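You operate a simulated robot arm through the tools that you are given. There is no shell and no other tool.

Carry out the task below with a simulated robot arm. There is one attempt and no reset: what you move stays moved.

## Task
Park the 60 mm finger, then fold up flange 2 of blank 32.
Fine: free its orange latch, slide it up to the 100 mm finger, lock it; clamp, fold square, leaf down, clamp bar up.

It is judged by the outcome, as a careful person would: the job done as asked, and still so three seconds after it is handed in. It fails if anything else is knocked over, pushed out of place, dropped, spilled or broken. Flat cloth is picked up by pressing the open fingertips on it (5 to 10 N) and closing them slowly along it; thin cloth reads only 2 to 8 mm in the jaws.

## Robot
A 7-joint arm with a fingered hand, fixed in place. Base frame: the origin is on the floor under the middle of its stand, x ahead of it, y to its left, z up. Readings come in cm, rad, newtons and seconds.
It reaches about 108.5 cm from its shoulder. Its first joint turns from -2.897 to 2.897 rad. Payload 3.7 kg.
The tool frame sits at the grasp point between the pads (the TCP): z along the fingers, y along the line on which they close. The tips reach 2.5 cm beyond it. The gripper opens to 8.8 cm; its body begins 2.9 cm behind the TCP. The gripper is a hand of 5 fingers: y runs from the thumb to the fingers, the wrist lies at [-1.3, -10.6, -17.4] in the tool frame, and closing takes about 1.5 s.
Orientation is that of the tool frame in the base frame, as a unit quaternion [w, x, y, z]. With the fingers straight down and the wrist toward the robot, the tool's x, y and z point along [0, 1, 0], [1, 0, 0] and [0, 0, -1] of the base frame.

## Interface
- The arm moves only by the tool step_arm. Its argument "rows" is text: rows parted by semicolons, each of 7 numbers parted by spaces: the shift along the tool's x, y, z in cm, then the turn, a rotation vector about the tool's x, y, z in rad, then the opening, from 0 (shut) to 1 (fully open). In form: x y z ax ay az hand; .... A call has 1 to 20 rows; each row is the pose to reach, as a shift and turn from the pose commanded when the call began, along the tool's axes at that moment. Each row takes 0.2 s and may step no farther than 5 cm and 0.15 rad from the row before; otherwise, or with a gripper value out of range, the whole call is refused. A pose out of reach is approached as far as the arm can. The call stops where the force on the tool passes 90 N (or 10 N more than at its start, if that is more) or the arm is blocked; 0.2 s more then pass. Each finger travels about 10.8 cm/s and halts on what it meets, pressing with about 27 N; the grip force reading is that of the motor and also rises with nothing between the fingers. The clock runs only during rows and for 0.2 s after the last one: add rows that repeat a pose to give the fingers time. The reply holds the time, the measured pose of the TCP, the force on the tool along the base axes, the opening and the grip force, in the units named above and with some noise, with the torque about the TCP (base axes, N m) and any sound that the robot's microphone picked up.
- Cameras (640 x 400 px; columns grow to the right, rows downward): "scene" is fixed at [21.01, -65.31, 170.04]; the picture's right is [0.54, -0.84, 0.00], its down [-0.59, -0.38, -0.71] and it looks along [0.59, 0.38, -0.71] (base axes); focal length 309 px, centre (320, 200). "wrist" rides on the gripper at [5.9, -7.9, -10.5] in the tool frame; the picture's right is [-0.73, 0.32, -0.61], its down [-0.62, -0.68, 0.38] and it looks along [-0.29, 0.66, 0.70] (tool axes); focal length 234 px, centre (320, 200). There is no depth. A picture from a camera that has moved, and an enlarged one, comes with that camera's place and axes in the base frame and with its lens. The place of the scene camera against the robot may be out by one fixed shift of up to 1.8 cm in any direction.
- capture(camera): a new picture of that camera. No time passes.
- hand_shape(shape): the hand has 5 fingers and takes this shape, open, in about a second: jaw (thumb against the fingers, like two jaws); tri (thumb and two fingers); tip (a fingertip pinch); poke (one finger out to press); point (the index stretched); flat (the hand flat); cup (the hand cupped); fist (a fist). The gripper value then closes the fingers along that shape, each until it touches; the sizes above hold for jaw. It gives what a move gives, with no picture.
- inspect(camera, box): a new picture of the part [left, top, right, bottom] of that camera's present view, enlarged. No time passes.
- sign_off(): hands the job in; it is judged then, once.

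Places have to be worked out from the pictures, the camera data and where the tool is seen. Open the gripper and draw the arm clear of the work before you hand the job in, unless the task says otherwise.

The tools are called by a JSON object that holds its "name" and its "arguments". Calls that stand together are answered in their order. step_arm: Moves the arm, as the interface text tells. Its arguments: {"type":"object","properties":{"rows":{"type":"string"}},"required":["rows"]} The other tools are called the same way: hand_shape (shape) gives the hand a shape; capture (camera) takes a picture; inspect (camera, box) takes an enlarged picture of a part of a camera's view; sign_off () hands the job in.

At the start:

```text
t: 0.0
position: [42.03, -15.13, 144.78]
tool_rot: [0.0, 0.707, 0.707, -0.001]
force: [1.0, 1.0, -0.3]
torque: [0.01, -0.01, 0.0]
grip_width: 8.78
gripper_force: 0.2
shape: jaw
```

scene: 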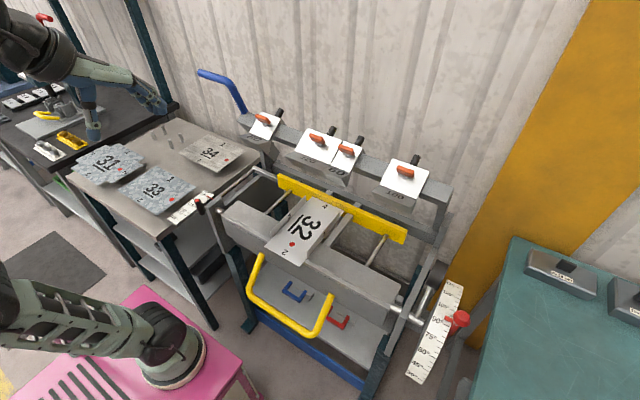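
wrist: 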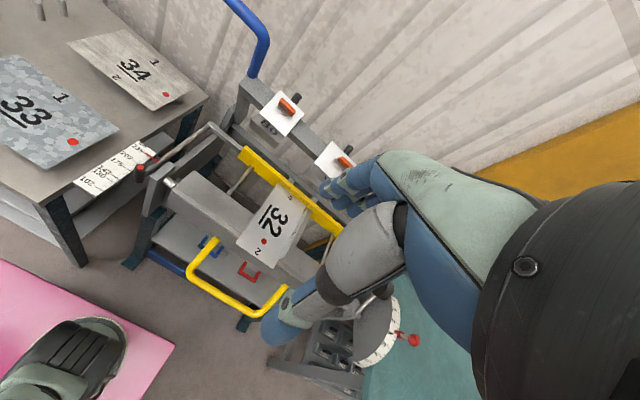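

I start by looking closer at the folding machine, the fingers with their latches and the blank before moving anything.

{"name": "inspect", "arguments": {"camera": "scene", "box": [190, 60, 480, 240]}}

{"name": "inspect", "arguments": {"camera": "scene", "box": [190, 220, 480, 400]}}

{"name": "inspect", "arguments": {"camera": "scene", "box": [230, 90, 350, 165]}}

{"name": "inspect", "arguments": {"camera": "scene", "box": [340, 120, 460, 195]}}

```text
2.21 times, centred on (335, 150) of scene
camera zoom: at [21.01, -65.31, 170.04], right [0.54, -0.84, 0.0], down [-0.59, -0.38, -0.71], along [0.59, 0.38, -0.71], focal length 681 px, centre (287, 310)
```

zoom: 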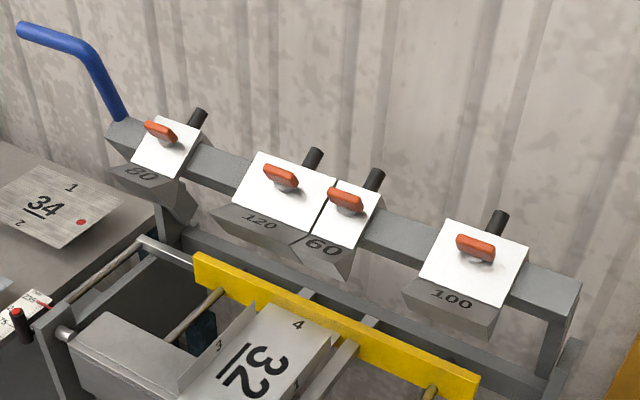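

```text
2.21 times, centred on (335, 310) of scene
camera zoom: at [21.01, -65.31, 170.04], right [0.54, -0.84, 0.0], down [-0.59, -0.38, -0.71], along [0.59, 0.38, -0.71], focal length 681 px, centre (287, -43)
```

zoom: 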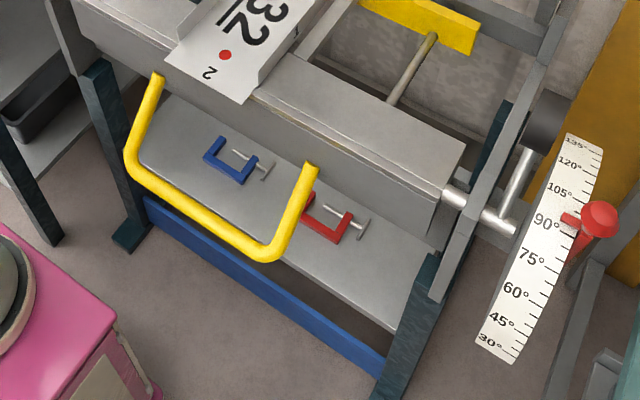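

```text
5.33 times, centred on (290, 128) of scene
camera zoom: at [21.01, -65.31, 170.04], right [0.54, -0.84, 0.0], down [-0.59, -0.38, -0.71], along [0.59, 0.38, -0.71], focal length 1647 px, centre (480, 587)
```

zoom: 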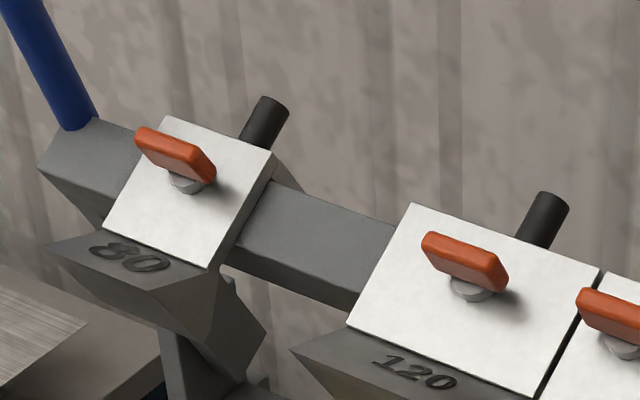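

```text
5.33 times, centred on (400, 158) of scene
camera zoom: at [21.01, -65.31, 170.04], right [0.54, -0.84, 0.0], down [-0.59, -0.38, -0.71], along [0.59, 0.38, -0.71], focal length 1647 px, centre (-107, 427)
```

zoom: 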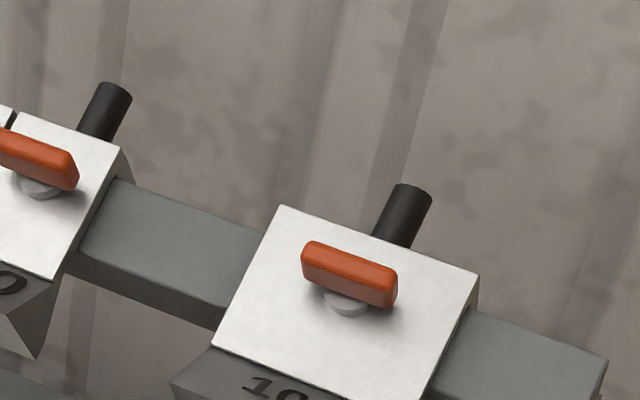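

The brake's beam carries fingers 80, 120, 60 and 100. By scale they lie near x≈80–87 and z≈115–119, with the 60 at about y −31 to −37 and a gap of about 9 cm to the 100. I move the hand closer so the wrist camera can see the latches.

{"name": "step_arm", "arguments": {"rows": "-2 3.5 0 0 0 0 1; -4 7 0.5 0 0 0 1; -6 10.5 1.5 0 0 0 1; -8 14 3 0 0 0 1; -10 17.5 5 0 0 0 1; -12 20.5 7 0 0 0 1; -13.2 23.5 9 0 0 0 1; -13.2 23.5 9 0 0 0 1"}}

{"name": "capture", "arguments": {"camera": "wrist"}}

{"name": "capture", "arguments": {"camera": "scene"}}

```text
t: 1.8
position: [65.63, -28.03, 135.58]
tool_rot: [0.0, 0.707, 0.707, 0.0]
force: [0.2, -0.5, 0.4]
torque: [0.03, 0.0, 0.0]
grip_width: 8.77
gripper_force: 0.0
shape: jaw
```

```text
taken
camera wrist: at [57.76, -22.16, 146.17], right [0.32, -0.73, 0.61], down [-0.68, -0.62, -0.38], along [0.66, -0.29, -0.7], focal length 234 px, centre (320, 200)
```

wrist: 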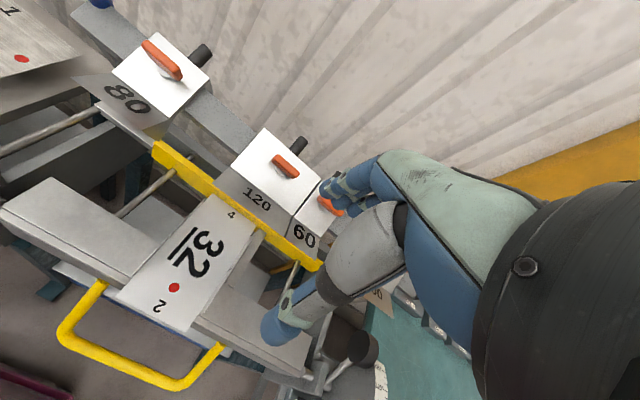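

```text
taken
```

scene: 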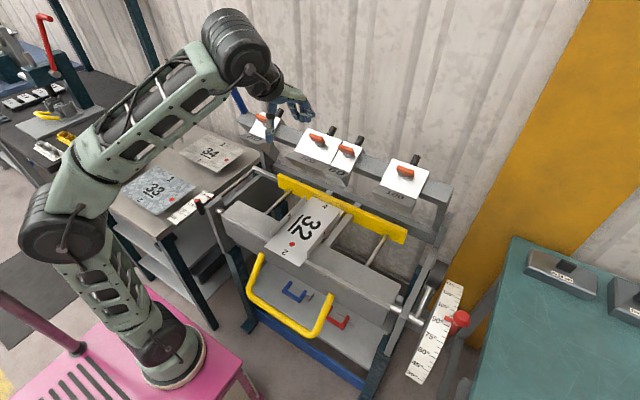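

The hand is now near the beam. I zoom in on it in both views, to calibrate the scene camera against the TCP and look at the latches.

{"name": "inspect", "arguments": {"camera": "scene", "box": [200, 50, 360, 150]}}

{"name": "inspect", "arguments": {"camera": "wrist", "box": [80, 10, 400, 210]}}

{"name": "inspect", "arguments": {"camera": "wrist", "box": [0, 160, 400, 400]}}

```text
4.00 times, centred on (280, 100) of scene
camera zoom: at [21.01, -65.31, 170.04], right [0.54, -0.84, 0.0], down [-0.59, -0.38, -0.71], along [0.59, 0.38, -0.71], focal length 1235 px, centre (480, 600)
```

zoom: 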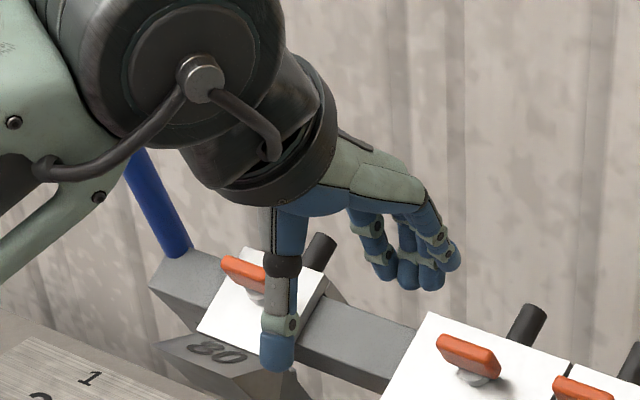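

```text
2.00 times, centred on (240, 110) of wrist
camera zoom: at [57.76, -22.16, 146.17], right [0.32, -0.73, 0.61], down [-0.68, -0.62, -0.38], along [0.66, -0.29, -0.7], focal length 468 px, centre (480, 380)
```

zoom: 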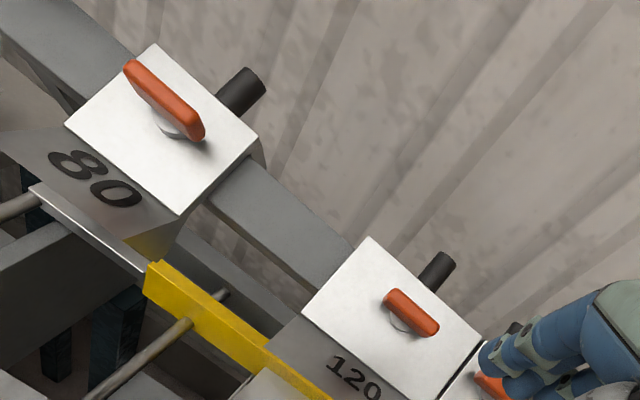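

```text
1.60 times, centred on (200, 280) of wrist
camera zoom: at [57.76, -22.16, 146.17], right [0.32, -0.73, 0.61], down [-0.68, -0.62, -0.38], along [0.66, -0.29, -0.7], focal length 375 px, centre (512, 72)
```

zoom: 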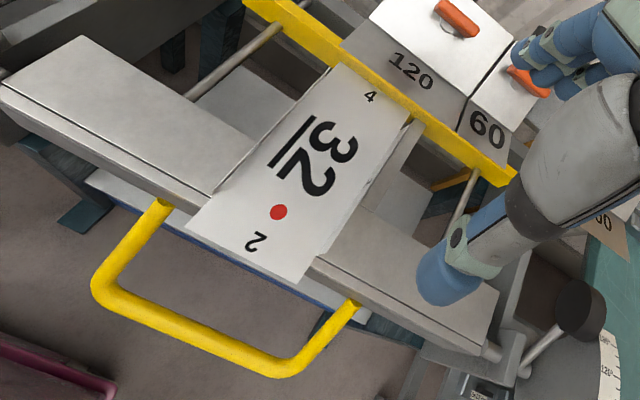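

Thumb and fingertips match the scene camera to within about 1 cm. I shift sideways (−y), so the 60's latch moves out from behind the hand in the wrist view.

{"name": "step_arm", "arguments": {"rows": "-4 0.5 0.5 0 0 0 1; -8 1 1 0 0 0 1; -12 1.5 2 0 0 0 1; -12 2 3 0 0 0 1"}}

{"name": "capture", "arguments": {"camera": "wrist"}}

{"name": "inspect", "arguments": {"camera": "wrist", "box": [140, 60, 380, 210]}}

```text
t: 2.8
position: [67.41, -40.18, 132.6]
tool_rot: [0.0, 0.707, 0.707, -0.001]
force: [-0.9, 0.0, -1.0]
torque: [0.02, -0.01, 0.0]
grip_width: 8.76
gripper_force: 0.1
shape: jaw
```

```text
taken
camera wrist: at [59.55, -34.31, 143.18], right [0.32, -0.73, 0.61], down [-0.68, -0.62, -0.38], along [0.66, -0.29, -0.7], focal length 234 px, centre (320, 200)
```

wrist: 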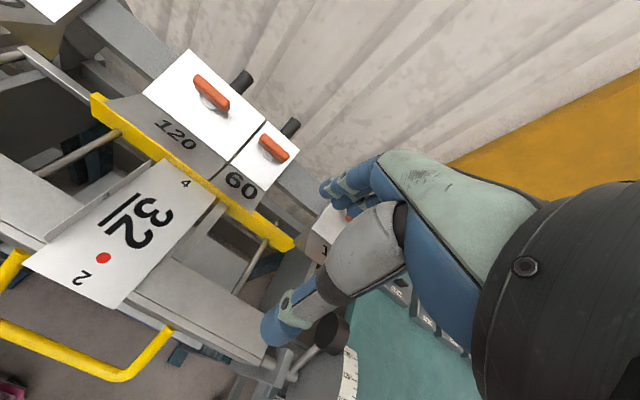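

```text
2.67 times, centred on (260, 135) of wrist
camera zoom: at [59.55, -34.31, 143.18], right [0.32, -0.73, 0.61], down [-0.68, -0.62, -0.38], along [0.66, -0.29, -0.7], focal length 624 px, centre (480, 373)
```

zoom: 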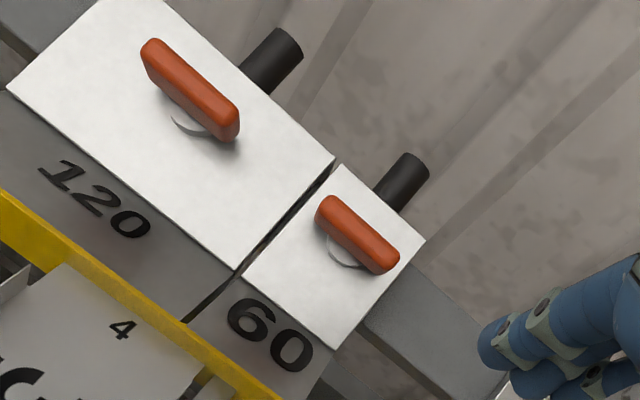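

The 60's plate is tilted about 42° toward the robot, with its centre near (83.4, −34.6, 117.4). The latch bar lies along y at about (83.2, −34.6, 119.8). I tilt the hand to face the plate squarely and move to about 6 cm above the bar.

{"name": "step_arm", "arguments": {"rows": "1.4 0.5 0 -0.148 0 0 1; 2.8 1 0 -0.296 0 0 1; 4.2 1.5 0.5 -0.444 0 0 1; 5.58 2 1 -0.592 0 0 1; 5.58 2.5 1.5 -0.74 0 0 1; 5.58 5 3 -0.74 0 0 1; 5.58 8 5.2 -0.74 0 0 1; 5.58 11.03 7.6 -0.74 0 0 1; 5.58 11.03 7.6 -0.74 0 0 1"}}

{"name": "capture", "arguments": {"camera": "wrist"}}

{"name": "inspect", "arguments": {"camera": "scene", "box": [240, 80, 440, 205]}}

```text
t: 4.8
position: [78.71, -34.62, 124.94]
tool_rot: [0.256, 0.66, 0.659, 0.255]
force: [0.4, 0.2, -0.1]
torque: [-0.02, -0.01, -0.05]
grip_width: 8.78
gripper_force: 0.0
shape: jaw
```

```text
taken
camera wrist: at [65.75, -28.78, 127.37], right [-0.17, -0.73, 0.67], down [-0.24, -0.62, -0.74], along [0.95, -0.29, -0.07], focal length 234 px, centre (320, 200)
```

wrist: 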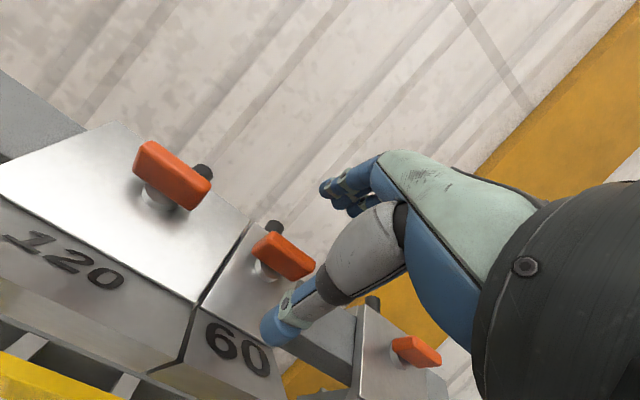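

```text
3.20 times, centred on (340, 142) of scene
camera zoom: at [21.01, -65.31, 170.04], right [0.54, -0.84, 0.0], down [-0.59, -0.38, -0.71], along [0.59, 0.38, -0.71], focal length 988 px, centre (256, 384)
```

zoom: 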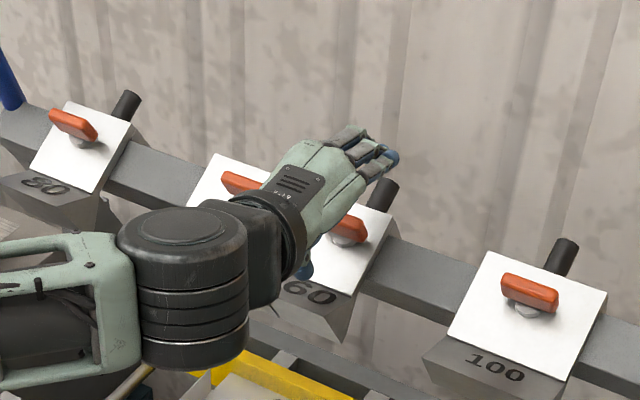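

The plate now faces the hand. I zoom in on the latch from this side view to find its height above the plate.

{"name": "inspect", "arguments": {"camera": "wrist", "box": [90, 110, 330, 260]}}

{"name": "inspect", "arguments": {"camera": "wrist", "box": [160, 200, 480, 400]}}

```text
2.67 times, centred on (210, 185) of wrist
camera zoom: at [65.75, -28.78, 127.37], right [-0.17, -0.73, 0.67], down [-0.24, -0.62, -0.74], along [0.95, -0.29, -0.07], focal length 624 px, centre (613, 240)
```

zoom: 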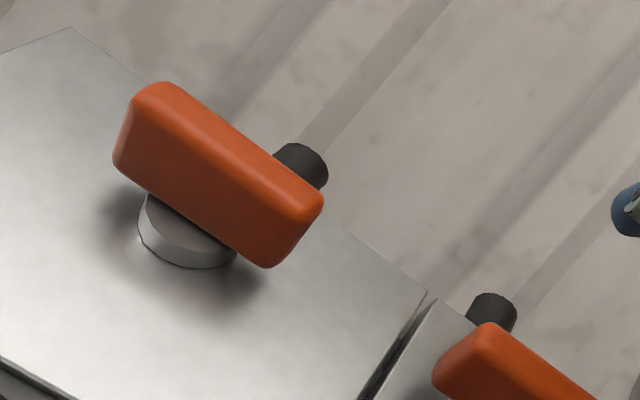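

```text
2.00 times, centred on (320, 300) of wrist
camera zoom: at [65.75, -28.78, 127.37], right [-0.17, -0.73, 0.67], down [-0.24, -0.62, -0.74], along [0.95, -0.29, -0.07], focal length 468 px, centre (320, 0)
```

zoom: 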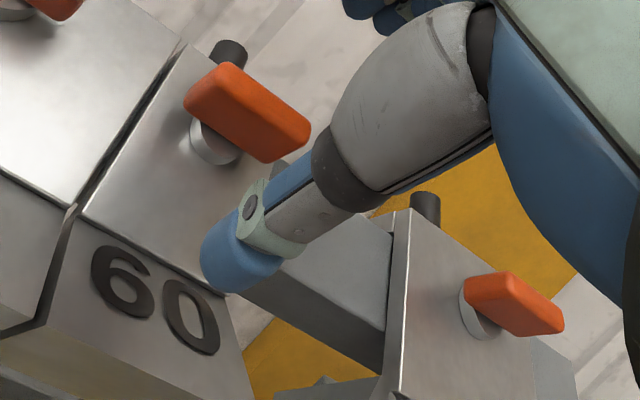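

Triangulating two wrist views puts the plate at a 30° slope, with its rear edge at (85.4, 120.75), its front edge at (78.85, 117.0), and the bar centre near (82.0, −34.7, 121.0). I correct the hand tilt to 30°, part-close the fingers and hover over the bar.

{"name": "step_arm", "arguments": {"rows": "0 0.6 -0.5 0.11 0 0 0.8; -0.03 1.17 -1.04 0.22 0 0 0.6; -0.03 0.8 0.5 0.22 0 0 0.6; -0.03 0.5 1.8 0.22 0 0 0.6; -0.03 0.5 1.8 0.22 0 0 0.6"}}

{"name": "capture", "arguments": {"camera": "wrist"}}

{"name": "inspect", "arguments": {"camera": "scene", "box": [270, 80, 430, 180]}}

```text
t: 6.0
position: [80.09, -34.7, 124.14]
tool_rot: [0.182, 0.684, 0.683, 0.181]
force: [-0.9, -0.6, -0.1]
torque: [-0.02, 0.01, 0.0]
grip_width: 5.32
gripper_force: 0.0
shape: jaw
```

```text
taken
camera wrist: at [68.07, -28.82, 129.34], right [-0.02, -0.73, 0.69], down [-0.4, -0.62, -0.67], along [0.92, -0.29, -0.28], focal length 234 px, centre (320, 200)
```

wrist: 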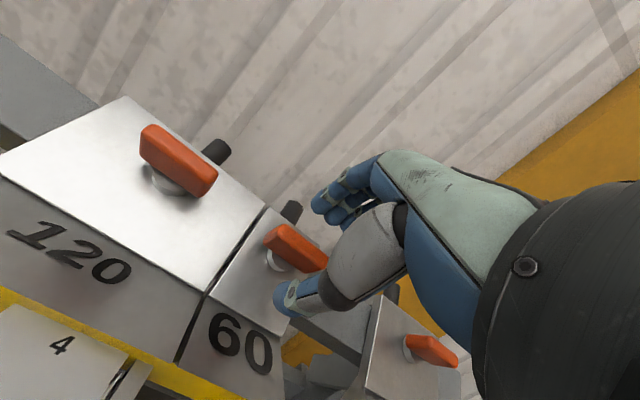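

```text
4.00 times, centred on (350, 130) of scene
camera zoom: at [21.01, -65.31, 170.04], right [0.54, -0.84, 0.0], down [-0.59, -0.38, -0.71], along [0.59, 0.38, -0.71], focal length 1235 px, centre (200, 480)
```

zoom: 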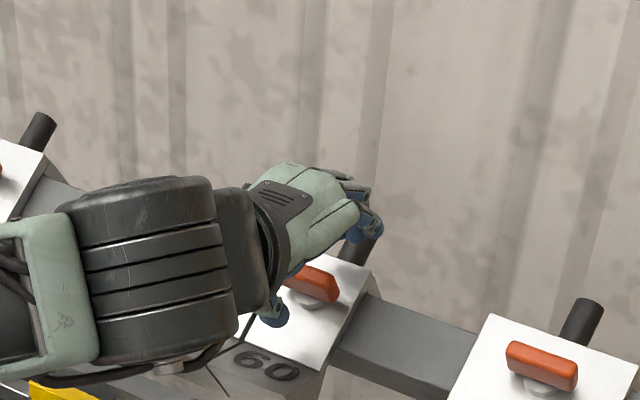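

The bar sits centred between thumb and fingers, with the tips about level with its top. I descend along the plate normal by 2.3 cm.

{"name": "step_arm", "arguments": {"rows": "0 0.05 0.8 0 0 0 0.6; 0 0.1 1.6 0 0 0 0.6; 0 0.1 2.3 0 0 0 0.6; 0 0.1 2.3 0 0 0 0.6"}}

{"name": "capture", "arguments": {"camera": "wrist"}}

{"name": "inspect", "arguments": {"camera": "scene", "box": [270, 80, 430, 180]}}

```text
t: 7.0
position: [81.23, -34.75, 122.2]
tool_rot: [0.182, 0.683, 0.683, 0.182]
force: [-0.3, -0.2, 1.3]
torque: [0.0, -0.02, 0.01]
grip_width: 5.33
gripper_force: 0.0
shape: jaw
```

```text
taken
camera wrist: at [69.29, -28.86, 127.37], right [-0.02, -0.73, 0.69], down [-0.4, -0.62, -0.67], along [0.92, -0.29, -0.28], focal length 234 px, centre (320, 200)
```

wrist: 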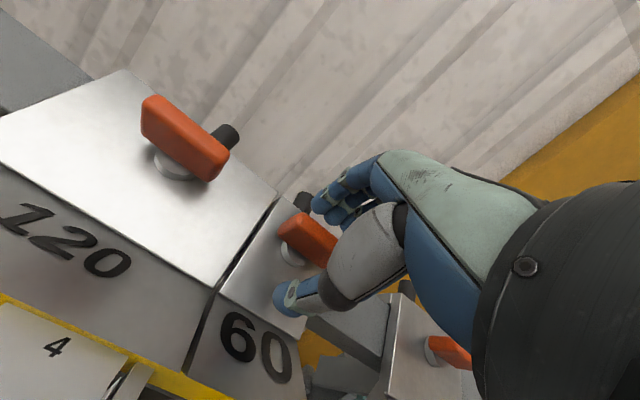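

```text
4.00 times, centred on (350, 130) of scene
camera zoom: at [21.01, -65.31, 170.04], right [0.54, -0.84, 0.0], down [-0.59, -0.38, -0.71], along [0.59, 0.38, -0.71], focal length 1235 px, centre (200, 480)
```

zoom: 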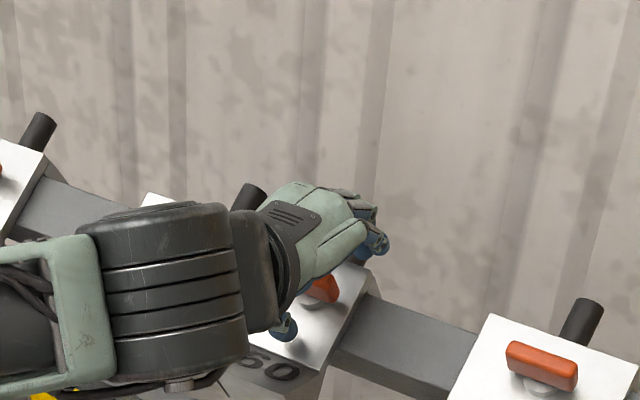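

The bar is between the pads with no contact force. I close onto it slowly.

{"name": "step_arm", "arguments": {"rows": "0 0 0 0 0 0 0.4; 0 0 0 0 0 0 0.25; 0 0 0 0 0 0 0.1; 0 0 0 0 0 0 0; 0 0 0 0 0 0 0; 0 0 0 0 0 0 0; 0 0 0 0 0 0 0"}}

{"name": "capture", "arguments": {"camera": "wrist"}}

{"name": "inspect", "arguments": {"camera": "scene", "box": [270, 80, 430, 180]}}

```text
t: 8.6
position: [81.23, -34.72, 122.16]
tool_rot: [0.182, 0.684, 0.683, 0.181]
force: [0.7, -0.6, 0.4]
torque: [-0.06, -0.1, 0.06]
grip_width: 0.68
gripper_force: 27.4
shape: jaw
```

```text
taken
camera wrist: at [69.28, -28.87, 127.38], right [-0.02, -0.73, 0.69], down [-0.4, -0.62, -0.67], along [0.92, -0.29, -0.28], focal length 234 px, centre (320, 200)
```

wrist: 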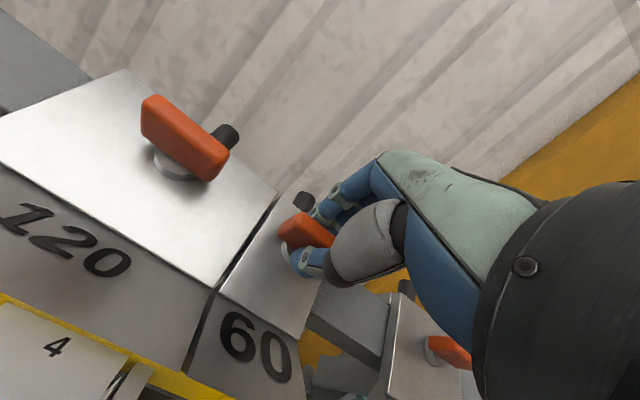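

```text
4.00 times, centred on (350, 130) of scene
camera zoom: at [21.01, -65.31, 170.04], right [0.54, -0.84, 0.0], down [-0.59, -0.38, -0.71], along [0.59, 0.38, -0.71], focal length 1235 px, centre (200, 480)
```

zoom: 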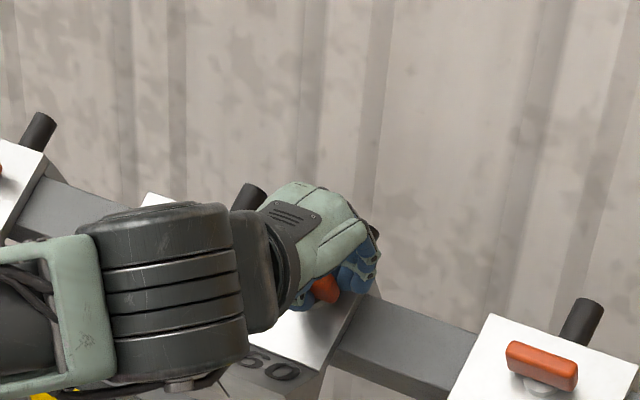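

The grip is firm on the bar (27 N). I try a small twist about the latch axis in one direction and read the torque.

{"name": "step_arm", "arguments": {"rows": "0 0 0 0 0 0.06 0; 0 0 0 0 0 0.12 0; 0 0 0 0 0 0.12 0"}}

{"name": "inspect", "arguments": {"camera": "scene", "box": [270, 80, 430, 180]}}

{"name": "capture", "arguments": {"camera": "wrist"}}

```text
t: 9.4
position: [81.37, -34.61, 122.11]
tool_rot: [0.169, 0.724, 0.641, 0.192]
force: [-4.0, -1.5, -3.7]
torque: [-0.06, 0.06, 0.04]
grip_width: 0.69
gripper_force: 27.0
shape: jaw
```

```text
4.00 times, centred on (350, 130) of scene
camera zoom: at [21.01, -65.31, 170.04], right [0.54, -0.84, 0.0], down [-0.59, -0.38, -0.71], along [0.59, 0.38, -0.71], focal length 1235 px, centre (200, 480)
```

zoom: 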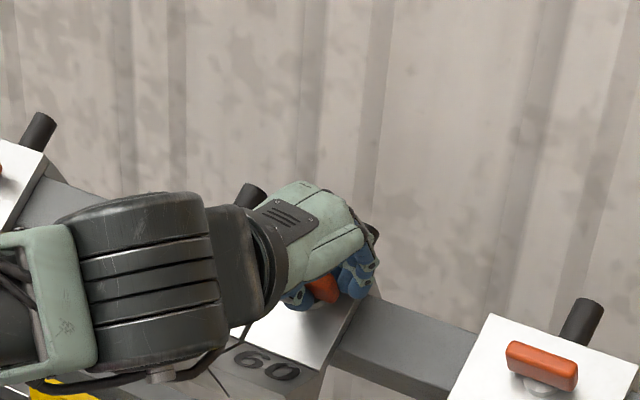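

```text
taken
camera wrist: at [70.01, -27.91, 127.8], right [-0.1, -0.76, 0.64], down [-0.46, -0.54, -0.71], along [0.88, -0.37, -0.3], focal length 234 px, centre (320, 200)
```

wrist: 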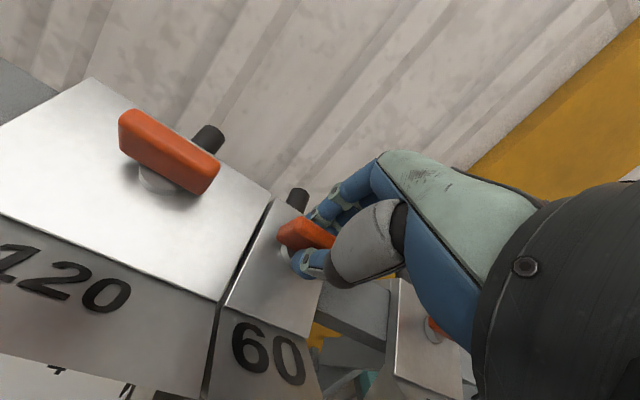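

The bar follows the twist with hardly any torque. I keep turning in the same direction and check again.

{"name": "step_arm", "arguments": {"rows": "0 0 0 0 0 0.12 0; 0 0 0 0 0 0.24 0; 0 0 0 0 0 0.36 0; 0 0 0 0 0 0.36 0"}}

{"name": "inspect", "arguments": {"camera": "scene", "box": [270, 80, 430, 180]}}

{"name": "capture", "arguments": {"camera": "wrist"}}

```text
t: 10.4
position: [81.32, -34.55, 122.27]
tool_rot: [0.133, 0.826, 0.502, 0.22]
force: [5.5, 5.0, -2.8]
torque: [-0.01, -0.15, 0.25]
grip_width: 0.69
gripper_force: 26.3
shape: jaw
```

```text
4.00 times, centred on (350, 130) of scene
camera zoom: at [21.01, -65.31, 170.04], right [0.54, -0.84, 0.0], down [-0.59, -0.38, -0.71], along [0.59, 0.38, -0.71], focal length 1235 px, centre (200, 480)
```

zoom: 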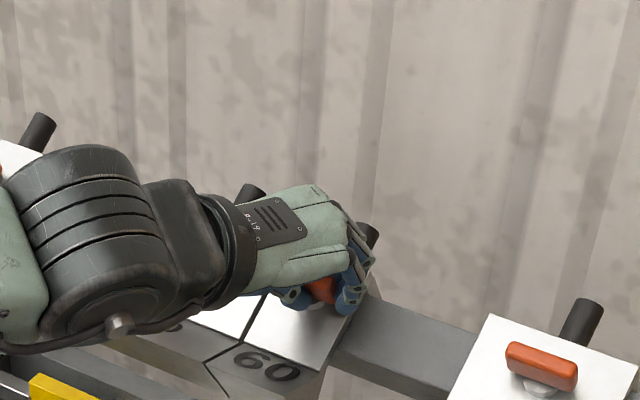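

```text
taken
camera wrist: at [72.49, -25.73, 129.22], right [-0.34, -0.79, 0.5], down [-0.58, -0.24, -0.78], along [0.74, -0.56, -0.38], focal length 234 px, centre (320, 200)
```

wrist: 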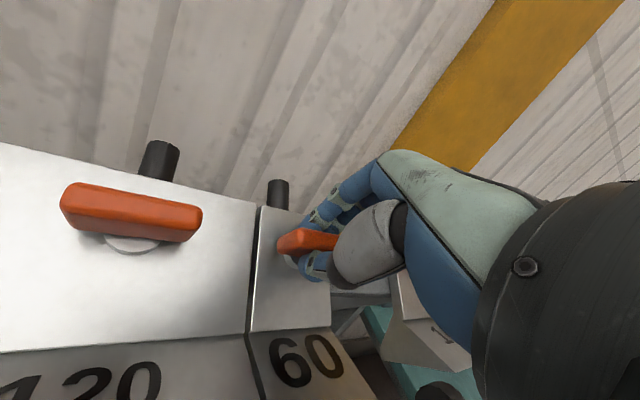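

I check whether the bar really turns with the hand or whether the grip is slipping around it.

{"name": "inspect", "arguments": {"camera": "wrist", "box": [220, 160, 380, 300]}}

{"name": "inspect", "arguments": {"camera": "scene", "box": [320, 110, 400, 170]}}

```text
2.86 times, centred on (300, 230) of wrist
camera zoom: at [72.49, -25.73, 129.22], right [-0.34, -0.79, 0.5], down [-0.58, -0.24, -0.78], along [0.74, -0.56, -0.38], focal length 669 px, centre (377, 114)
```

zoom: 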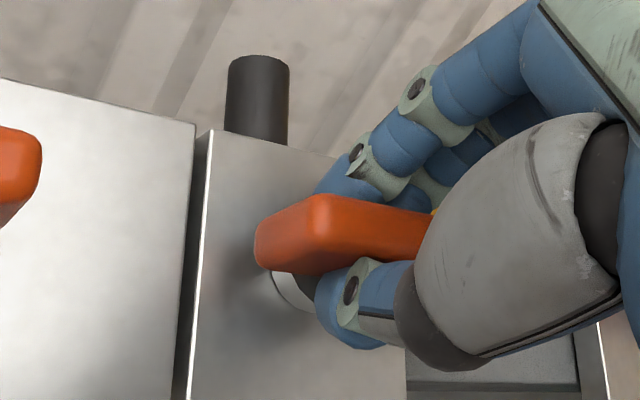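

```text
6.67 times, centred on (360, 140) of scene
camera zoom: at [21.01, -65.31, 170.04], right [0.54, -0.84, 0.0], down [-0.59, -0.38, -0.71], along [0.59, 0.38, -0.71], focal length 2058 px, centre (53, 600)
```

zoom: 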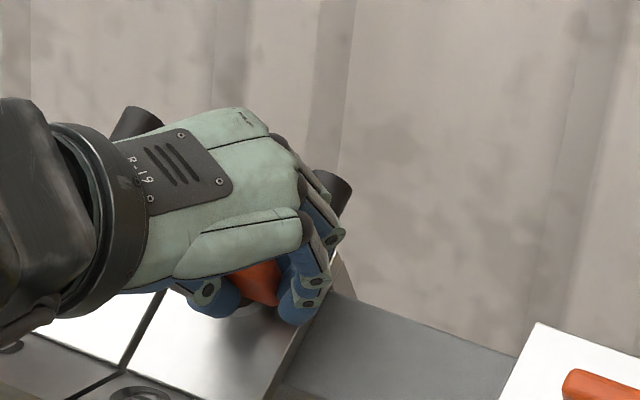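

The left end of the 60's bar projects where an unturned bar would be, so the grip slipped around it and the latch doesn't turn this way. I twist back to centre, then try the other direction.

{"name": "step_arm", "arguments": {"rows": "0 0 0 0 0 -0.12 0; 0 0 0 0 0 -0.24 0; 0 0 0 0 0 -0.36 0; 0 0 0 0 0 -0.48 0; 0 0 0 0 0 -0.6 0; 0 0 0 0 0 -0.7 0; 0 0 0 0 0 -0.7 0"}}

{"name": "capture", "arguments": {"camera": "wrist"}}

{"name": "inspect", "arguments": {"camera": "scene", "box": [300, 100, 400, 170]}}

```text
t: 12.0
position: [81.41, -34.82, 122.15]
tool_rot: [0.201, 0.604, 0.754, 0.16]
force: [-2.0, -7.3, -5.7]
torque: [-0.01, 0.08, -0.01]
grip_width: 0.63
gripper_force: 27.5
shape: jaw
```

```text
taken
camera wrist: at [68.37, -30.81, 126.88], right [0.11, -0.64, 0.76], down [-0.27, -0.76, -0.6], along [0.96, -0.14, -0.25], focal length 234 px, centre (320, 200)
```

wrist: 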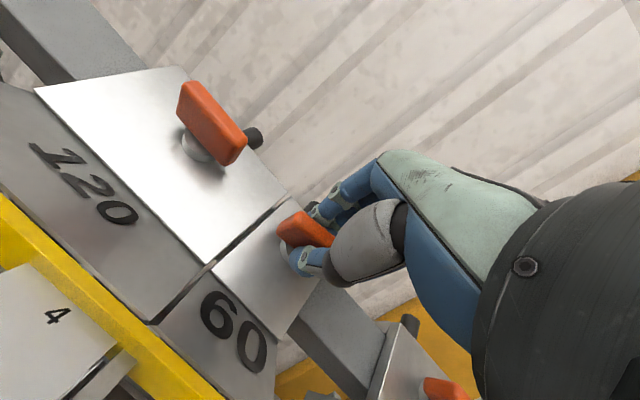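

```text
5.71 times, centred on (350, 135) of scene
camera zoom: at [21.01, -65.31, 170.04], right [0.54, -0.84, 0.0], down [-0.59, -0.38, -0.71], along [0.59, 0.38, -0.71], focal length 1764 px, centre (149, 571)
```

zoom: 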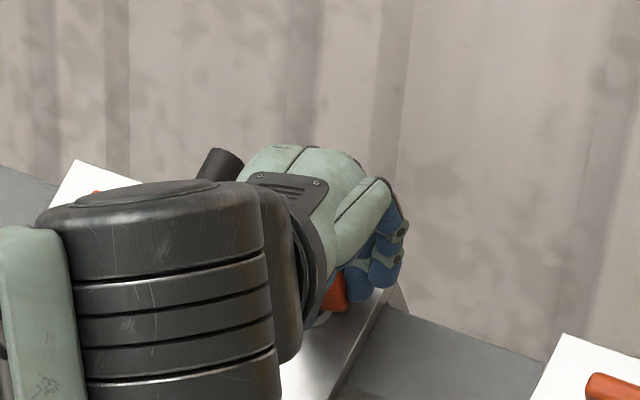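

I zoom in to compare the 60's bar direction with the 120's bar in this view.

{"name": "inspect", "arguments": {"camera": "wrist", "box": [160, 70, 400, 300]}}

```text
1.74 times, centred on (280, 185) of wrist
camera zoom: at [68.37, -30.81, 126.88], right [0.11, -0.64, 0.76], down [-0.27, -0.76, -0.6], along [0.96, -0.14, -0.25], focal length 407 px, centre (390, 226)
```

zoom: 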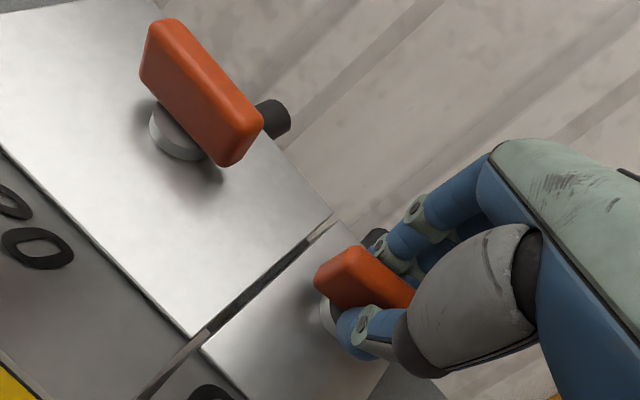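

In this direction the bar's edge has turned about 0.25 rad, matching the hand, so this is the releasing direction. I keep turning this way.

{"name": "step_arm", "arguments": {"rows": "0 0 0 0 0 -0.12 0; 0 0 0 0 0 -0.24 0; 0 0 0 0 0 -0.36 0; 0 0 0 0 0 -0.48 0; 0 0 0 0 0 -0.6 0; 0 0 0 0 0 -0.6 0"}}

{"name": "inspect", "arguments": {"camera": "wrist", "box": [160, 70, 400, 300]}}

{"name": "inspect", "arguments": {"camera": "scene", "box": [280, 80, 440, 200]}}

```text
t: 13.4
position: [81.46, -34.55, 122.28]
tool_rot: [0.239, 0.352, 0.9, 0.095]
force: [0.2, 1.7, -1.4]
torque: [0.04, -0.03, 0.06]
grip_width: 0.65
gripper_force: 27.5
shape: jaw
```

```text
1.74 times, centred on (280, 185) of wrist
camera zoom: at [67.85, -36.41, 126.58], right [0.35, -0.26, 0.9], down [0.19, -0.92, -0.34], along [0.92, 0.29, -0.28], focal length 407 px, centre (390, 226)
```

zoom: 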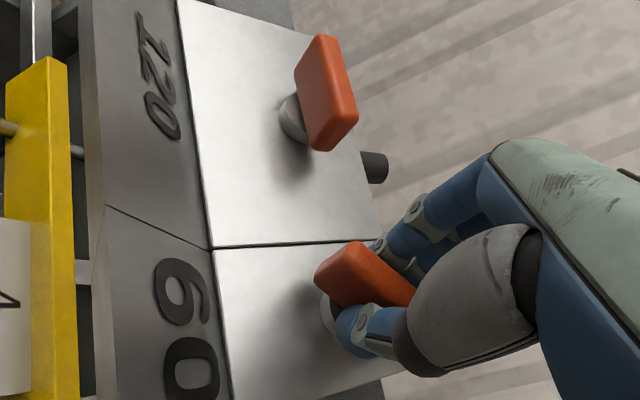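

```text
3.33 times, centred on (360, 140) of scene
camera zoom: at [21.01, -65.31, 170.04], right [0.54, -0.84, 0.0], down [-0.59, -0.38, -0.71], along [0.59, 0.38, -0.71], focal length 1029 px, centre (187, 400)
```

zoom: 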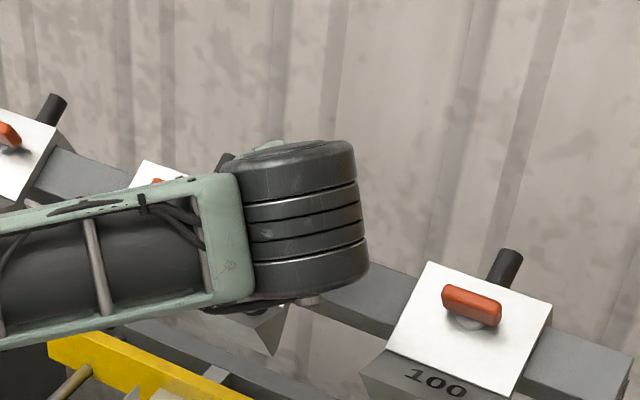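

The latch turns with the hand, still at low torque. I continue toward a quarter turn.

{"name": "step_arm", "arguments": {"rows": "0 0 0 0 0 -0.12 0; 0 0 0 0 0 -0.24 0; 0 0 0 0 0 -0.36 0; 0 0 0 0 0 -0.48 0; 0 0 0 0 0 -0.48 0"}}

{"name": "inspect", "arguments": {"camera": "wrist", "box": [160, 70, 400, 300]}}

```text
t: 14.6
position: [81.33, -34.74, 122.22]
tool_rot: [0.255, 0.13, 0.957, 0.034]
force: [2.3, 0.3, 3.0]
torque: [0.11, -0.11, 0.02]
grip_width: 0.64
gripper_force: 26.9
shape: jaw
```

```text
1.74 times, centred on (280, 185) of wrist
camera zoom: at [69.45, -40.79, 127.48], right [0.38, 0.12, 0.92], down [0.56, -0.82, -0.12], along [0.74, 0.56, -0.38], focal length 407 px, centre (390, 226)
```

zoom: 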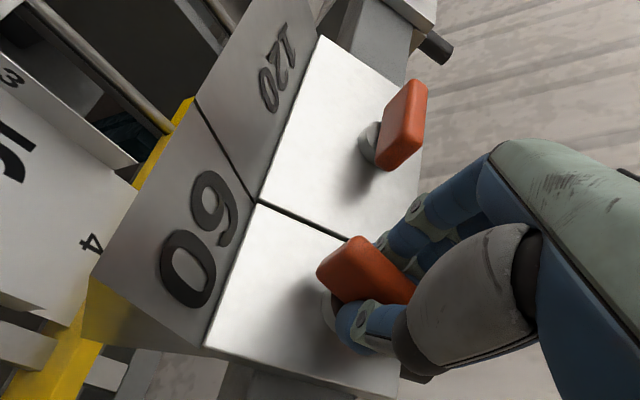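

About 75° is done and torque is still small. I turn the last part of the quarter turn and watch for a stop.

{"name": "step_arm", "arguments": {"rows": "0 0 0 0 0 -0.1 0; 0 0 0 0 0 -0.2 0; 0 0 0 0 0 -0.28 0; 0 0 0 0 0 -0.28 0"}}

{"name": "inspect", "arguments": {"camera": "wrist", "box": [160, 70, 400, 300]}}

{"name": "capture", "arguments": {"camera": "scene"}}

```text
t: 15.6
position: [81.38, -34.76, 122.26]
tool_rot: [0.258, -0.004, 0.966, -0.001]
force: [2.0, -0.9, 3.5]
torque: [0.0, -0.07, 0.02]
grip_width: 0.67
gripper_force: 27.2
shape: jaw
```

```text
1.74 times, centred on (280, 185) of wrist
camera zoom: at [71.18, -42.66, 128.46], right [0.32, 0.33, 0.89], down [0.74, -0.67, -0.02], along [0.59, 0.66, -0.46], focal length 407 px, centre (390, 226)
```

zoom: 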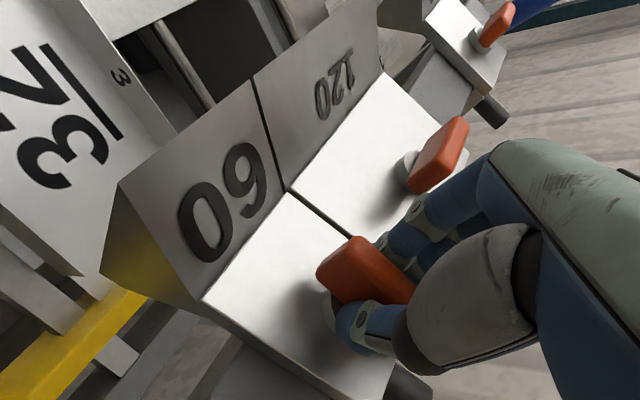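

```text
taken
```

scene: 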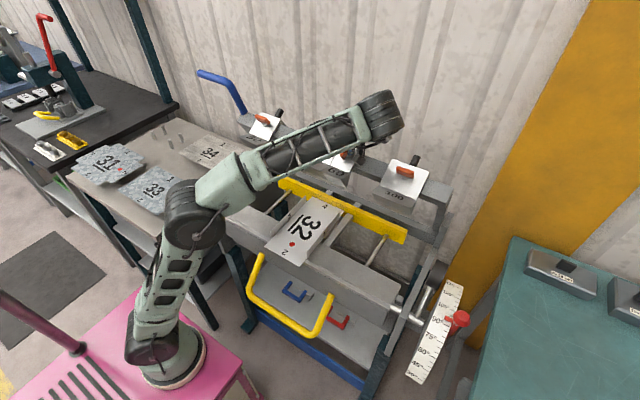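

The latch is now turned 90°, across the rail. I test whether the finger is free by sliding 1 cm toward the 100, watching the force.

{"name": "step_arm", "arguments": {"rows": "0 -0.5 0 0 0 0 0; 0 -1 0 0 0 0 0; 0 -1 0 0 0 0 0"}}

{"name": "inspect", "arguments": {"camera": "wrist", "box": [160, 70, 400, 300]}}

```text
t: 16.4
position: [81.33, -35.47, 122.2]
tool_rot: [0.257, -0.004, 0.966, 0.0]
force: [0.3, 0.4, 3.4]
torque: [0.04, -0.06, 0.03]
grip_width: 0.68
gripper_force: 27.2
shape: jaw
```

```text
1.74 times, centred on (280, 185) of wrist
camera zoom: at [71.16, -43.59, 128.47], right [0.33, 0.33, 0.89], down [0.74, -0.68, -0.02], along [0.59, 0.66, -0.46], focal length 407 px, centre (390, 226)
```

zoom: 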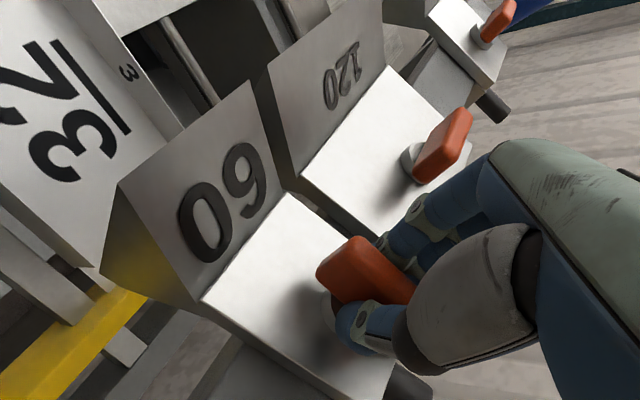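

The 60 slides freely and a gap has opened to the 120. I estimate about 8 cm remaining to the 100, so I slide 6.5 cm first and then look.

{"name": "step_arm", "arguments": {"rows": "0 -1 0 0 0 0 0; 0 -2 0 0 0 0 0; 0 -3 0 0 0 0 0; 0 -4 0 0 0 0 0; 0 -5 0 0 0 0 0; 0 -5.8 0 0 0 0 0; 0 -6.3 0 0 0 0 0; 0 -6.3 0 0 0 0 0"}}

{"name": "capture", "arguments": {"camera": "wrist"}}

{"name": "inspect", "arguments": {"camera": "scene", "box": [290, 100, 450, 200]}}

```text
t: 18.2
position: [81.46, -41.98, 122.06]
tool_rot: [0.258, -0.003, 0.966, -0.002]
force: [1.0, -0.1, 7.0]
torque: [0.03, -0.11, 0.02]
grip_width: 0.69
gripper_force: 27.1
shape: jaw
```

```text
taken
camera wrist: at [71.18, -49.96, 128.46], right [0.33, 0.33, 0.89], down [0.74, -0.68, -0.02], along [0.59, 0.66, -0.46], focal length 234 px, centre (320, 200)
```

wrist: 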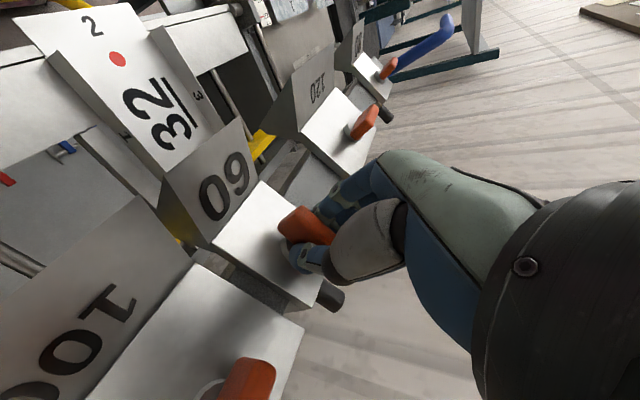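

```text
4.00 times, centred on (370, 150) of scene
camera zoom: at [21.01, -65.31, 170.04], right [0.54, -0.84, 0.0], down [-0.59, -0.38, -0.71], along [0.59, 0.38, -0.71], focal length 1235 px, centre (120, 400)
```

zoom: 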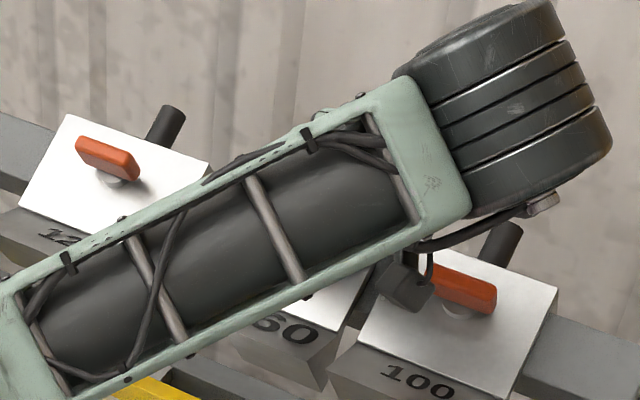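

About 1.5–2 cm of gap remains. I go in small slow steps until I feel contact with the 100.

{"name": "step_arm", "arguments": {"rows": "0 -0.3 0 0 0 0 0; 0 -0.6 0 0 0 0 0; 0 -0.9 0 0 0 0 0; 0 -1.1 0 0 0 0 0; 0 -1.1 0 0 0 0 0"}}

{"name": "inspect", "arguments": {"camera": "wrist", "box": [100, 170, 380, 400]}}

```text
t: 19.4
position: [81.52, -43.1, 122.24]
tool_rot: [0.256, -0.003, 0.967, 0.0]
force: [3.6, 0.2, 0.7]
torque: [0.02, -0.03, 0.07]
grip_width: 0.68
gripper_force: 26.4
shape: jaw
```

```text
1.74 times, centred on (240, 285) of wrist
camera zoom: at [71.23, -51.09, 128.52], right [0.33, 0.33, 0.89], down [0.74, -0.68, -0.02], along [0.59, 0.66, -0.46], focal length 407 px, centre (459, 52)
```

zoom: 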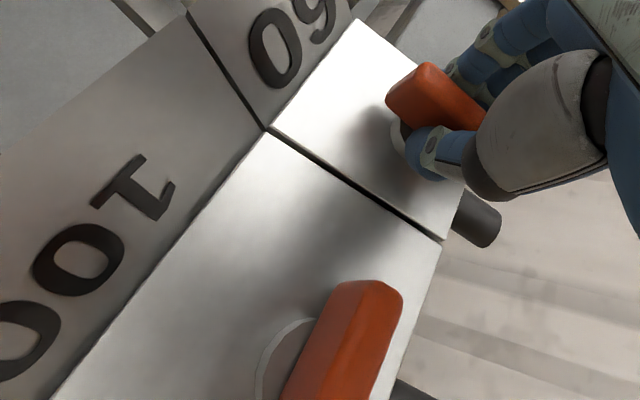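

The 60 is nearly touching the 100, with just a thin seam left. I ease it the last couple of millimetres.

{"name": "step_arm", "arguments": {"rows": "0 -0.1 0 0 0 0 0; 0 -0.2 0 0 0 0 0; 0 -0.2 0 0 0 0 0"}}

{"name": "inspect", "arguments": {"camera": "wrist", "box": [100, 170, 380, 400]}}

```text
t: 20.2
position: [81.42, -43.28, 122.23]
tool_rot: [0.257, -0.005, 0.966, 0.0]
force: [1.6, 3.5, 2.2]
torque: [0.05, -0.05, 0.07]
grip_width: 0.72
gripper_force: 26.9
shape: jaw
```

```text
1.74 times, centred on (240, 285) of wrist
camera zoom: at [71.26, -51.26, 128.52], right [0.33, 0.33, 0.89], down [0.74, -0.68, -0.02], along [0.59, 0.66, -0.46], focal length 407 px, centre (459, 52)
```

zoom: 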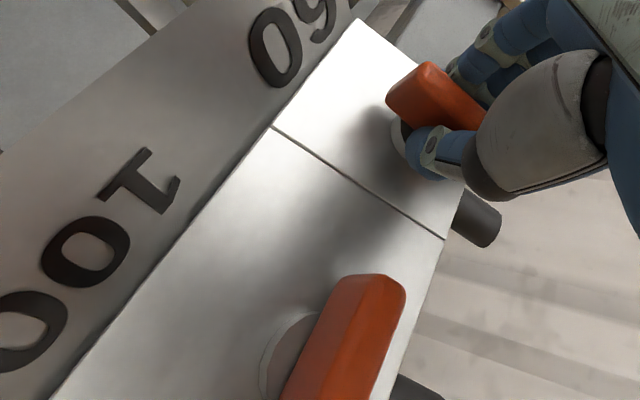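

The faces have met with a light 3.5 N contact. I turn the latch back a quarter turn to lock it, holding position.

{"name": "step_arm", "arguments": {"rows": "0 0 0 0 0 0.13 0; 0 0 0 0 0 0.26 0; 0 0 0 0 0 0.39 0; 0 0 0 0 0 0.52 0; 0 0 0 0 0 0.65 0; 0 0 0 0 0 0.78 0; 0 0 0 0 0 0.91 0; 0 0 0 0 0 1.04 0; 0 0 0 0 0 1.17 0; 0 0 0 0 0 1.3 0; 0 0 0 0 0 1.43 0; 0 0 0 0 0 1.57 0; 0 0 0 0 0 1.57 0"}}

{"name": "capture", "arguments": {"camera": "wrist"}}

{"name": "inspect", "arguments": {"camera": "scene", "box": [290, 100, 450, 200]}}

```text
t: 23.0
position: [81.54, -43.28, 122.25]
tool_rot: [0.182, 0.68, 0.687, 0.182]
force: [-8.9, 0.3, -6.4]
torque: [0.0, 0.28, 0.08]
grip_width: 0.66
gripper_force: 26.5
shape: jaw
```

```text
taken
camera wrist: at [69.31, -37.5, 127.4], right [-0.02, -0.72, 0.69], down [-0.4, -0.63, -0.67], along [0.92, -0.28, -0.28], focal length 234 px, centre (320, 200)
```

wrist: 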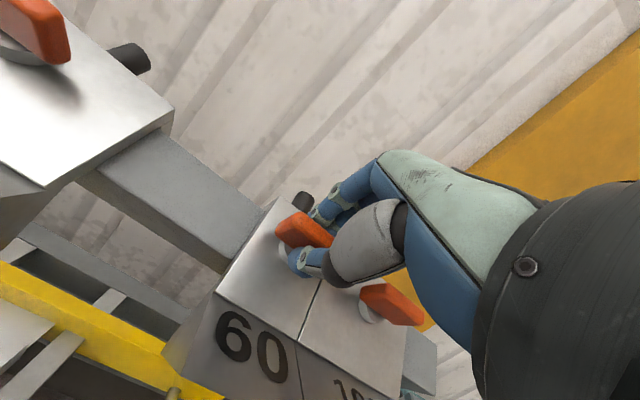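

```text
4.00 times, centred on (370, 150) of scene
camera zoom: at [21.01, -65.31, 170.04], right [0.54, -0.84, 0.0], down [-0.59, -0.38, -0.71], along [0.59, 0.38, -0.71], focal length 1235 px, centre (120, 400)
```

zoom: 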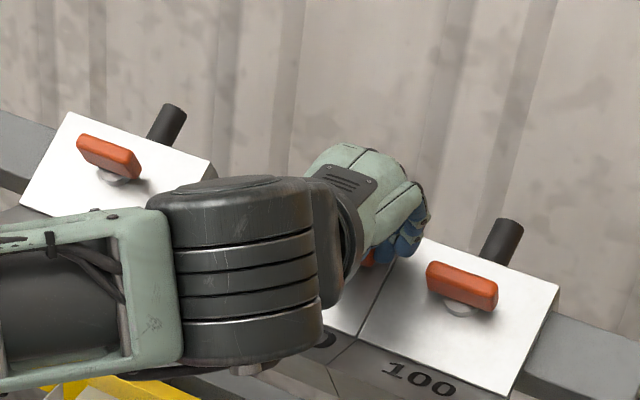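

The bar is back nearly along y. I twist slightly past centre to seat it against its stop, then look closely.

{"name": "step_arm", "arguments": {"rows": "0 -0.05 0 0 0 0.1 0; 0 -0.1 0 0 0 0.18 0; 0 -0.1 0 0 0 0.18 0"}}

{"name": "inspect", "arguments": {"camera": "wrist", "box": [200, 170, 440, 400]}}

```text
t: 23.8
position: [81.36, -43.32, 122.18]
tool_rot: [0.166, 0.739, 0.623, 0.198]
force: [-3.5, 3.1, -4.4]
torque: [-0.01, 0.07, 0.14]
grip_width: 0.67
gripper_force: 27.0
shape: jaw
```

```text
1.74 times, centred on (320, 285) of wrist
camera zoom: at [70.29, -36.11, 127.99], right [-0.13, -0.77, 0.62], down [-0.48, -0.5, -0.72], along [0.87, -0.4, -0.31], focal length 407 px, centre (320, 52)
```

zoom: 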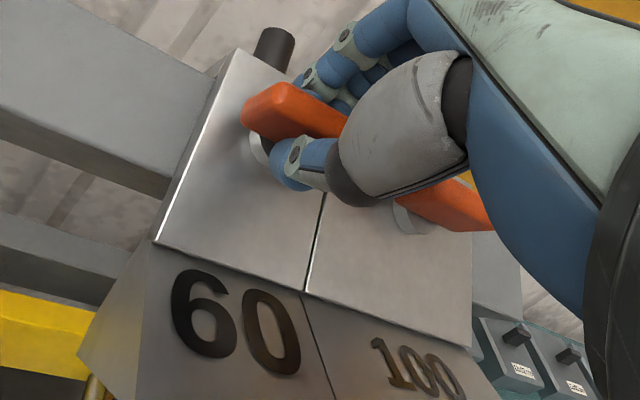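

The bar looks parallel to the plate edge again. I open the fingers and back straight out along the plate normal to verify.

{"name": "step_arm", "arguments": {"rows": "0 0 0 0 0 0 0.2; 0 0 0 0 0 0 0.4; 0 0 0 0 0 0 0.6; 0 0 0 0 0 0 0.6; 0 0 0 0 0 0 0.6; 0 0 -2 0 0 0 0.6; 0 0 -4.5 0 0 0 0.6; 0 0 -7 0 0 0 0.6; 0 0 -7 0 0 0 0.6"}}

{"name": "capture", "arguments": {"camera": "wrist"}}

{"name": "inspect", "arguments": {"camera": "scene", "box": [290, 100, 450, 200]}}

```text
t: 25.8
position: [77.61, -43.42, 128.26]
tool_rot: [0.166, 0.739, 0.623, 0.196]
force: [0.4, -0.1, -0.2]
torque: [0.01, -0.01, 0.0]
grip_width: 5.21
gripper_force: 0.1
shape: jaw
```

```text
taken
camera wrist: at [66.7, -36.26, 134.06], right [-0.13, -0.77, 0.62], down [-0.48, -0.5, -0.72], along [0.87, -0.4, -0.31], focal length 234 px, centre (320, 200)
```

wrist: 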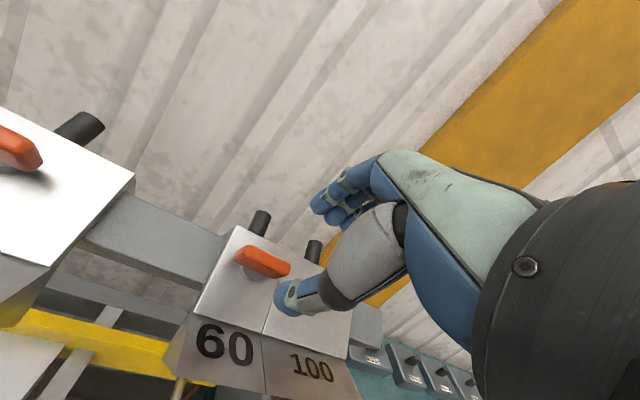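

```text
4.00 times, centred on (370, 150) of scene
camera zoom: at [21.01, -65.31, 170.04], right [0.54, -0.84, 0.0], down [-0.59, -0.38, -0.71], along [0.59, 0.38, -0.71], focal length 1235 px, centre (120, 400)
```

zoom: 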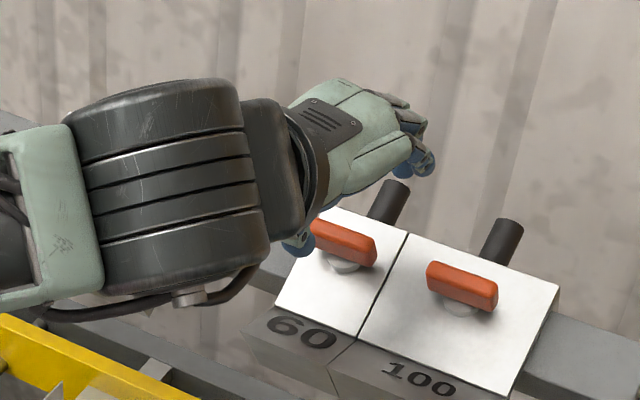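

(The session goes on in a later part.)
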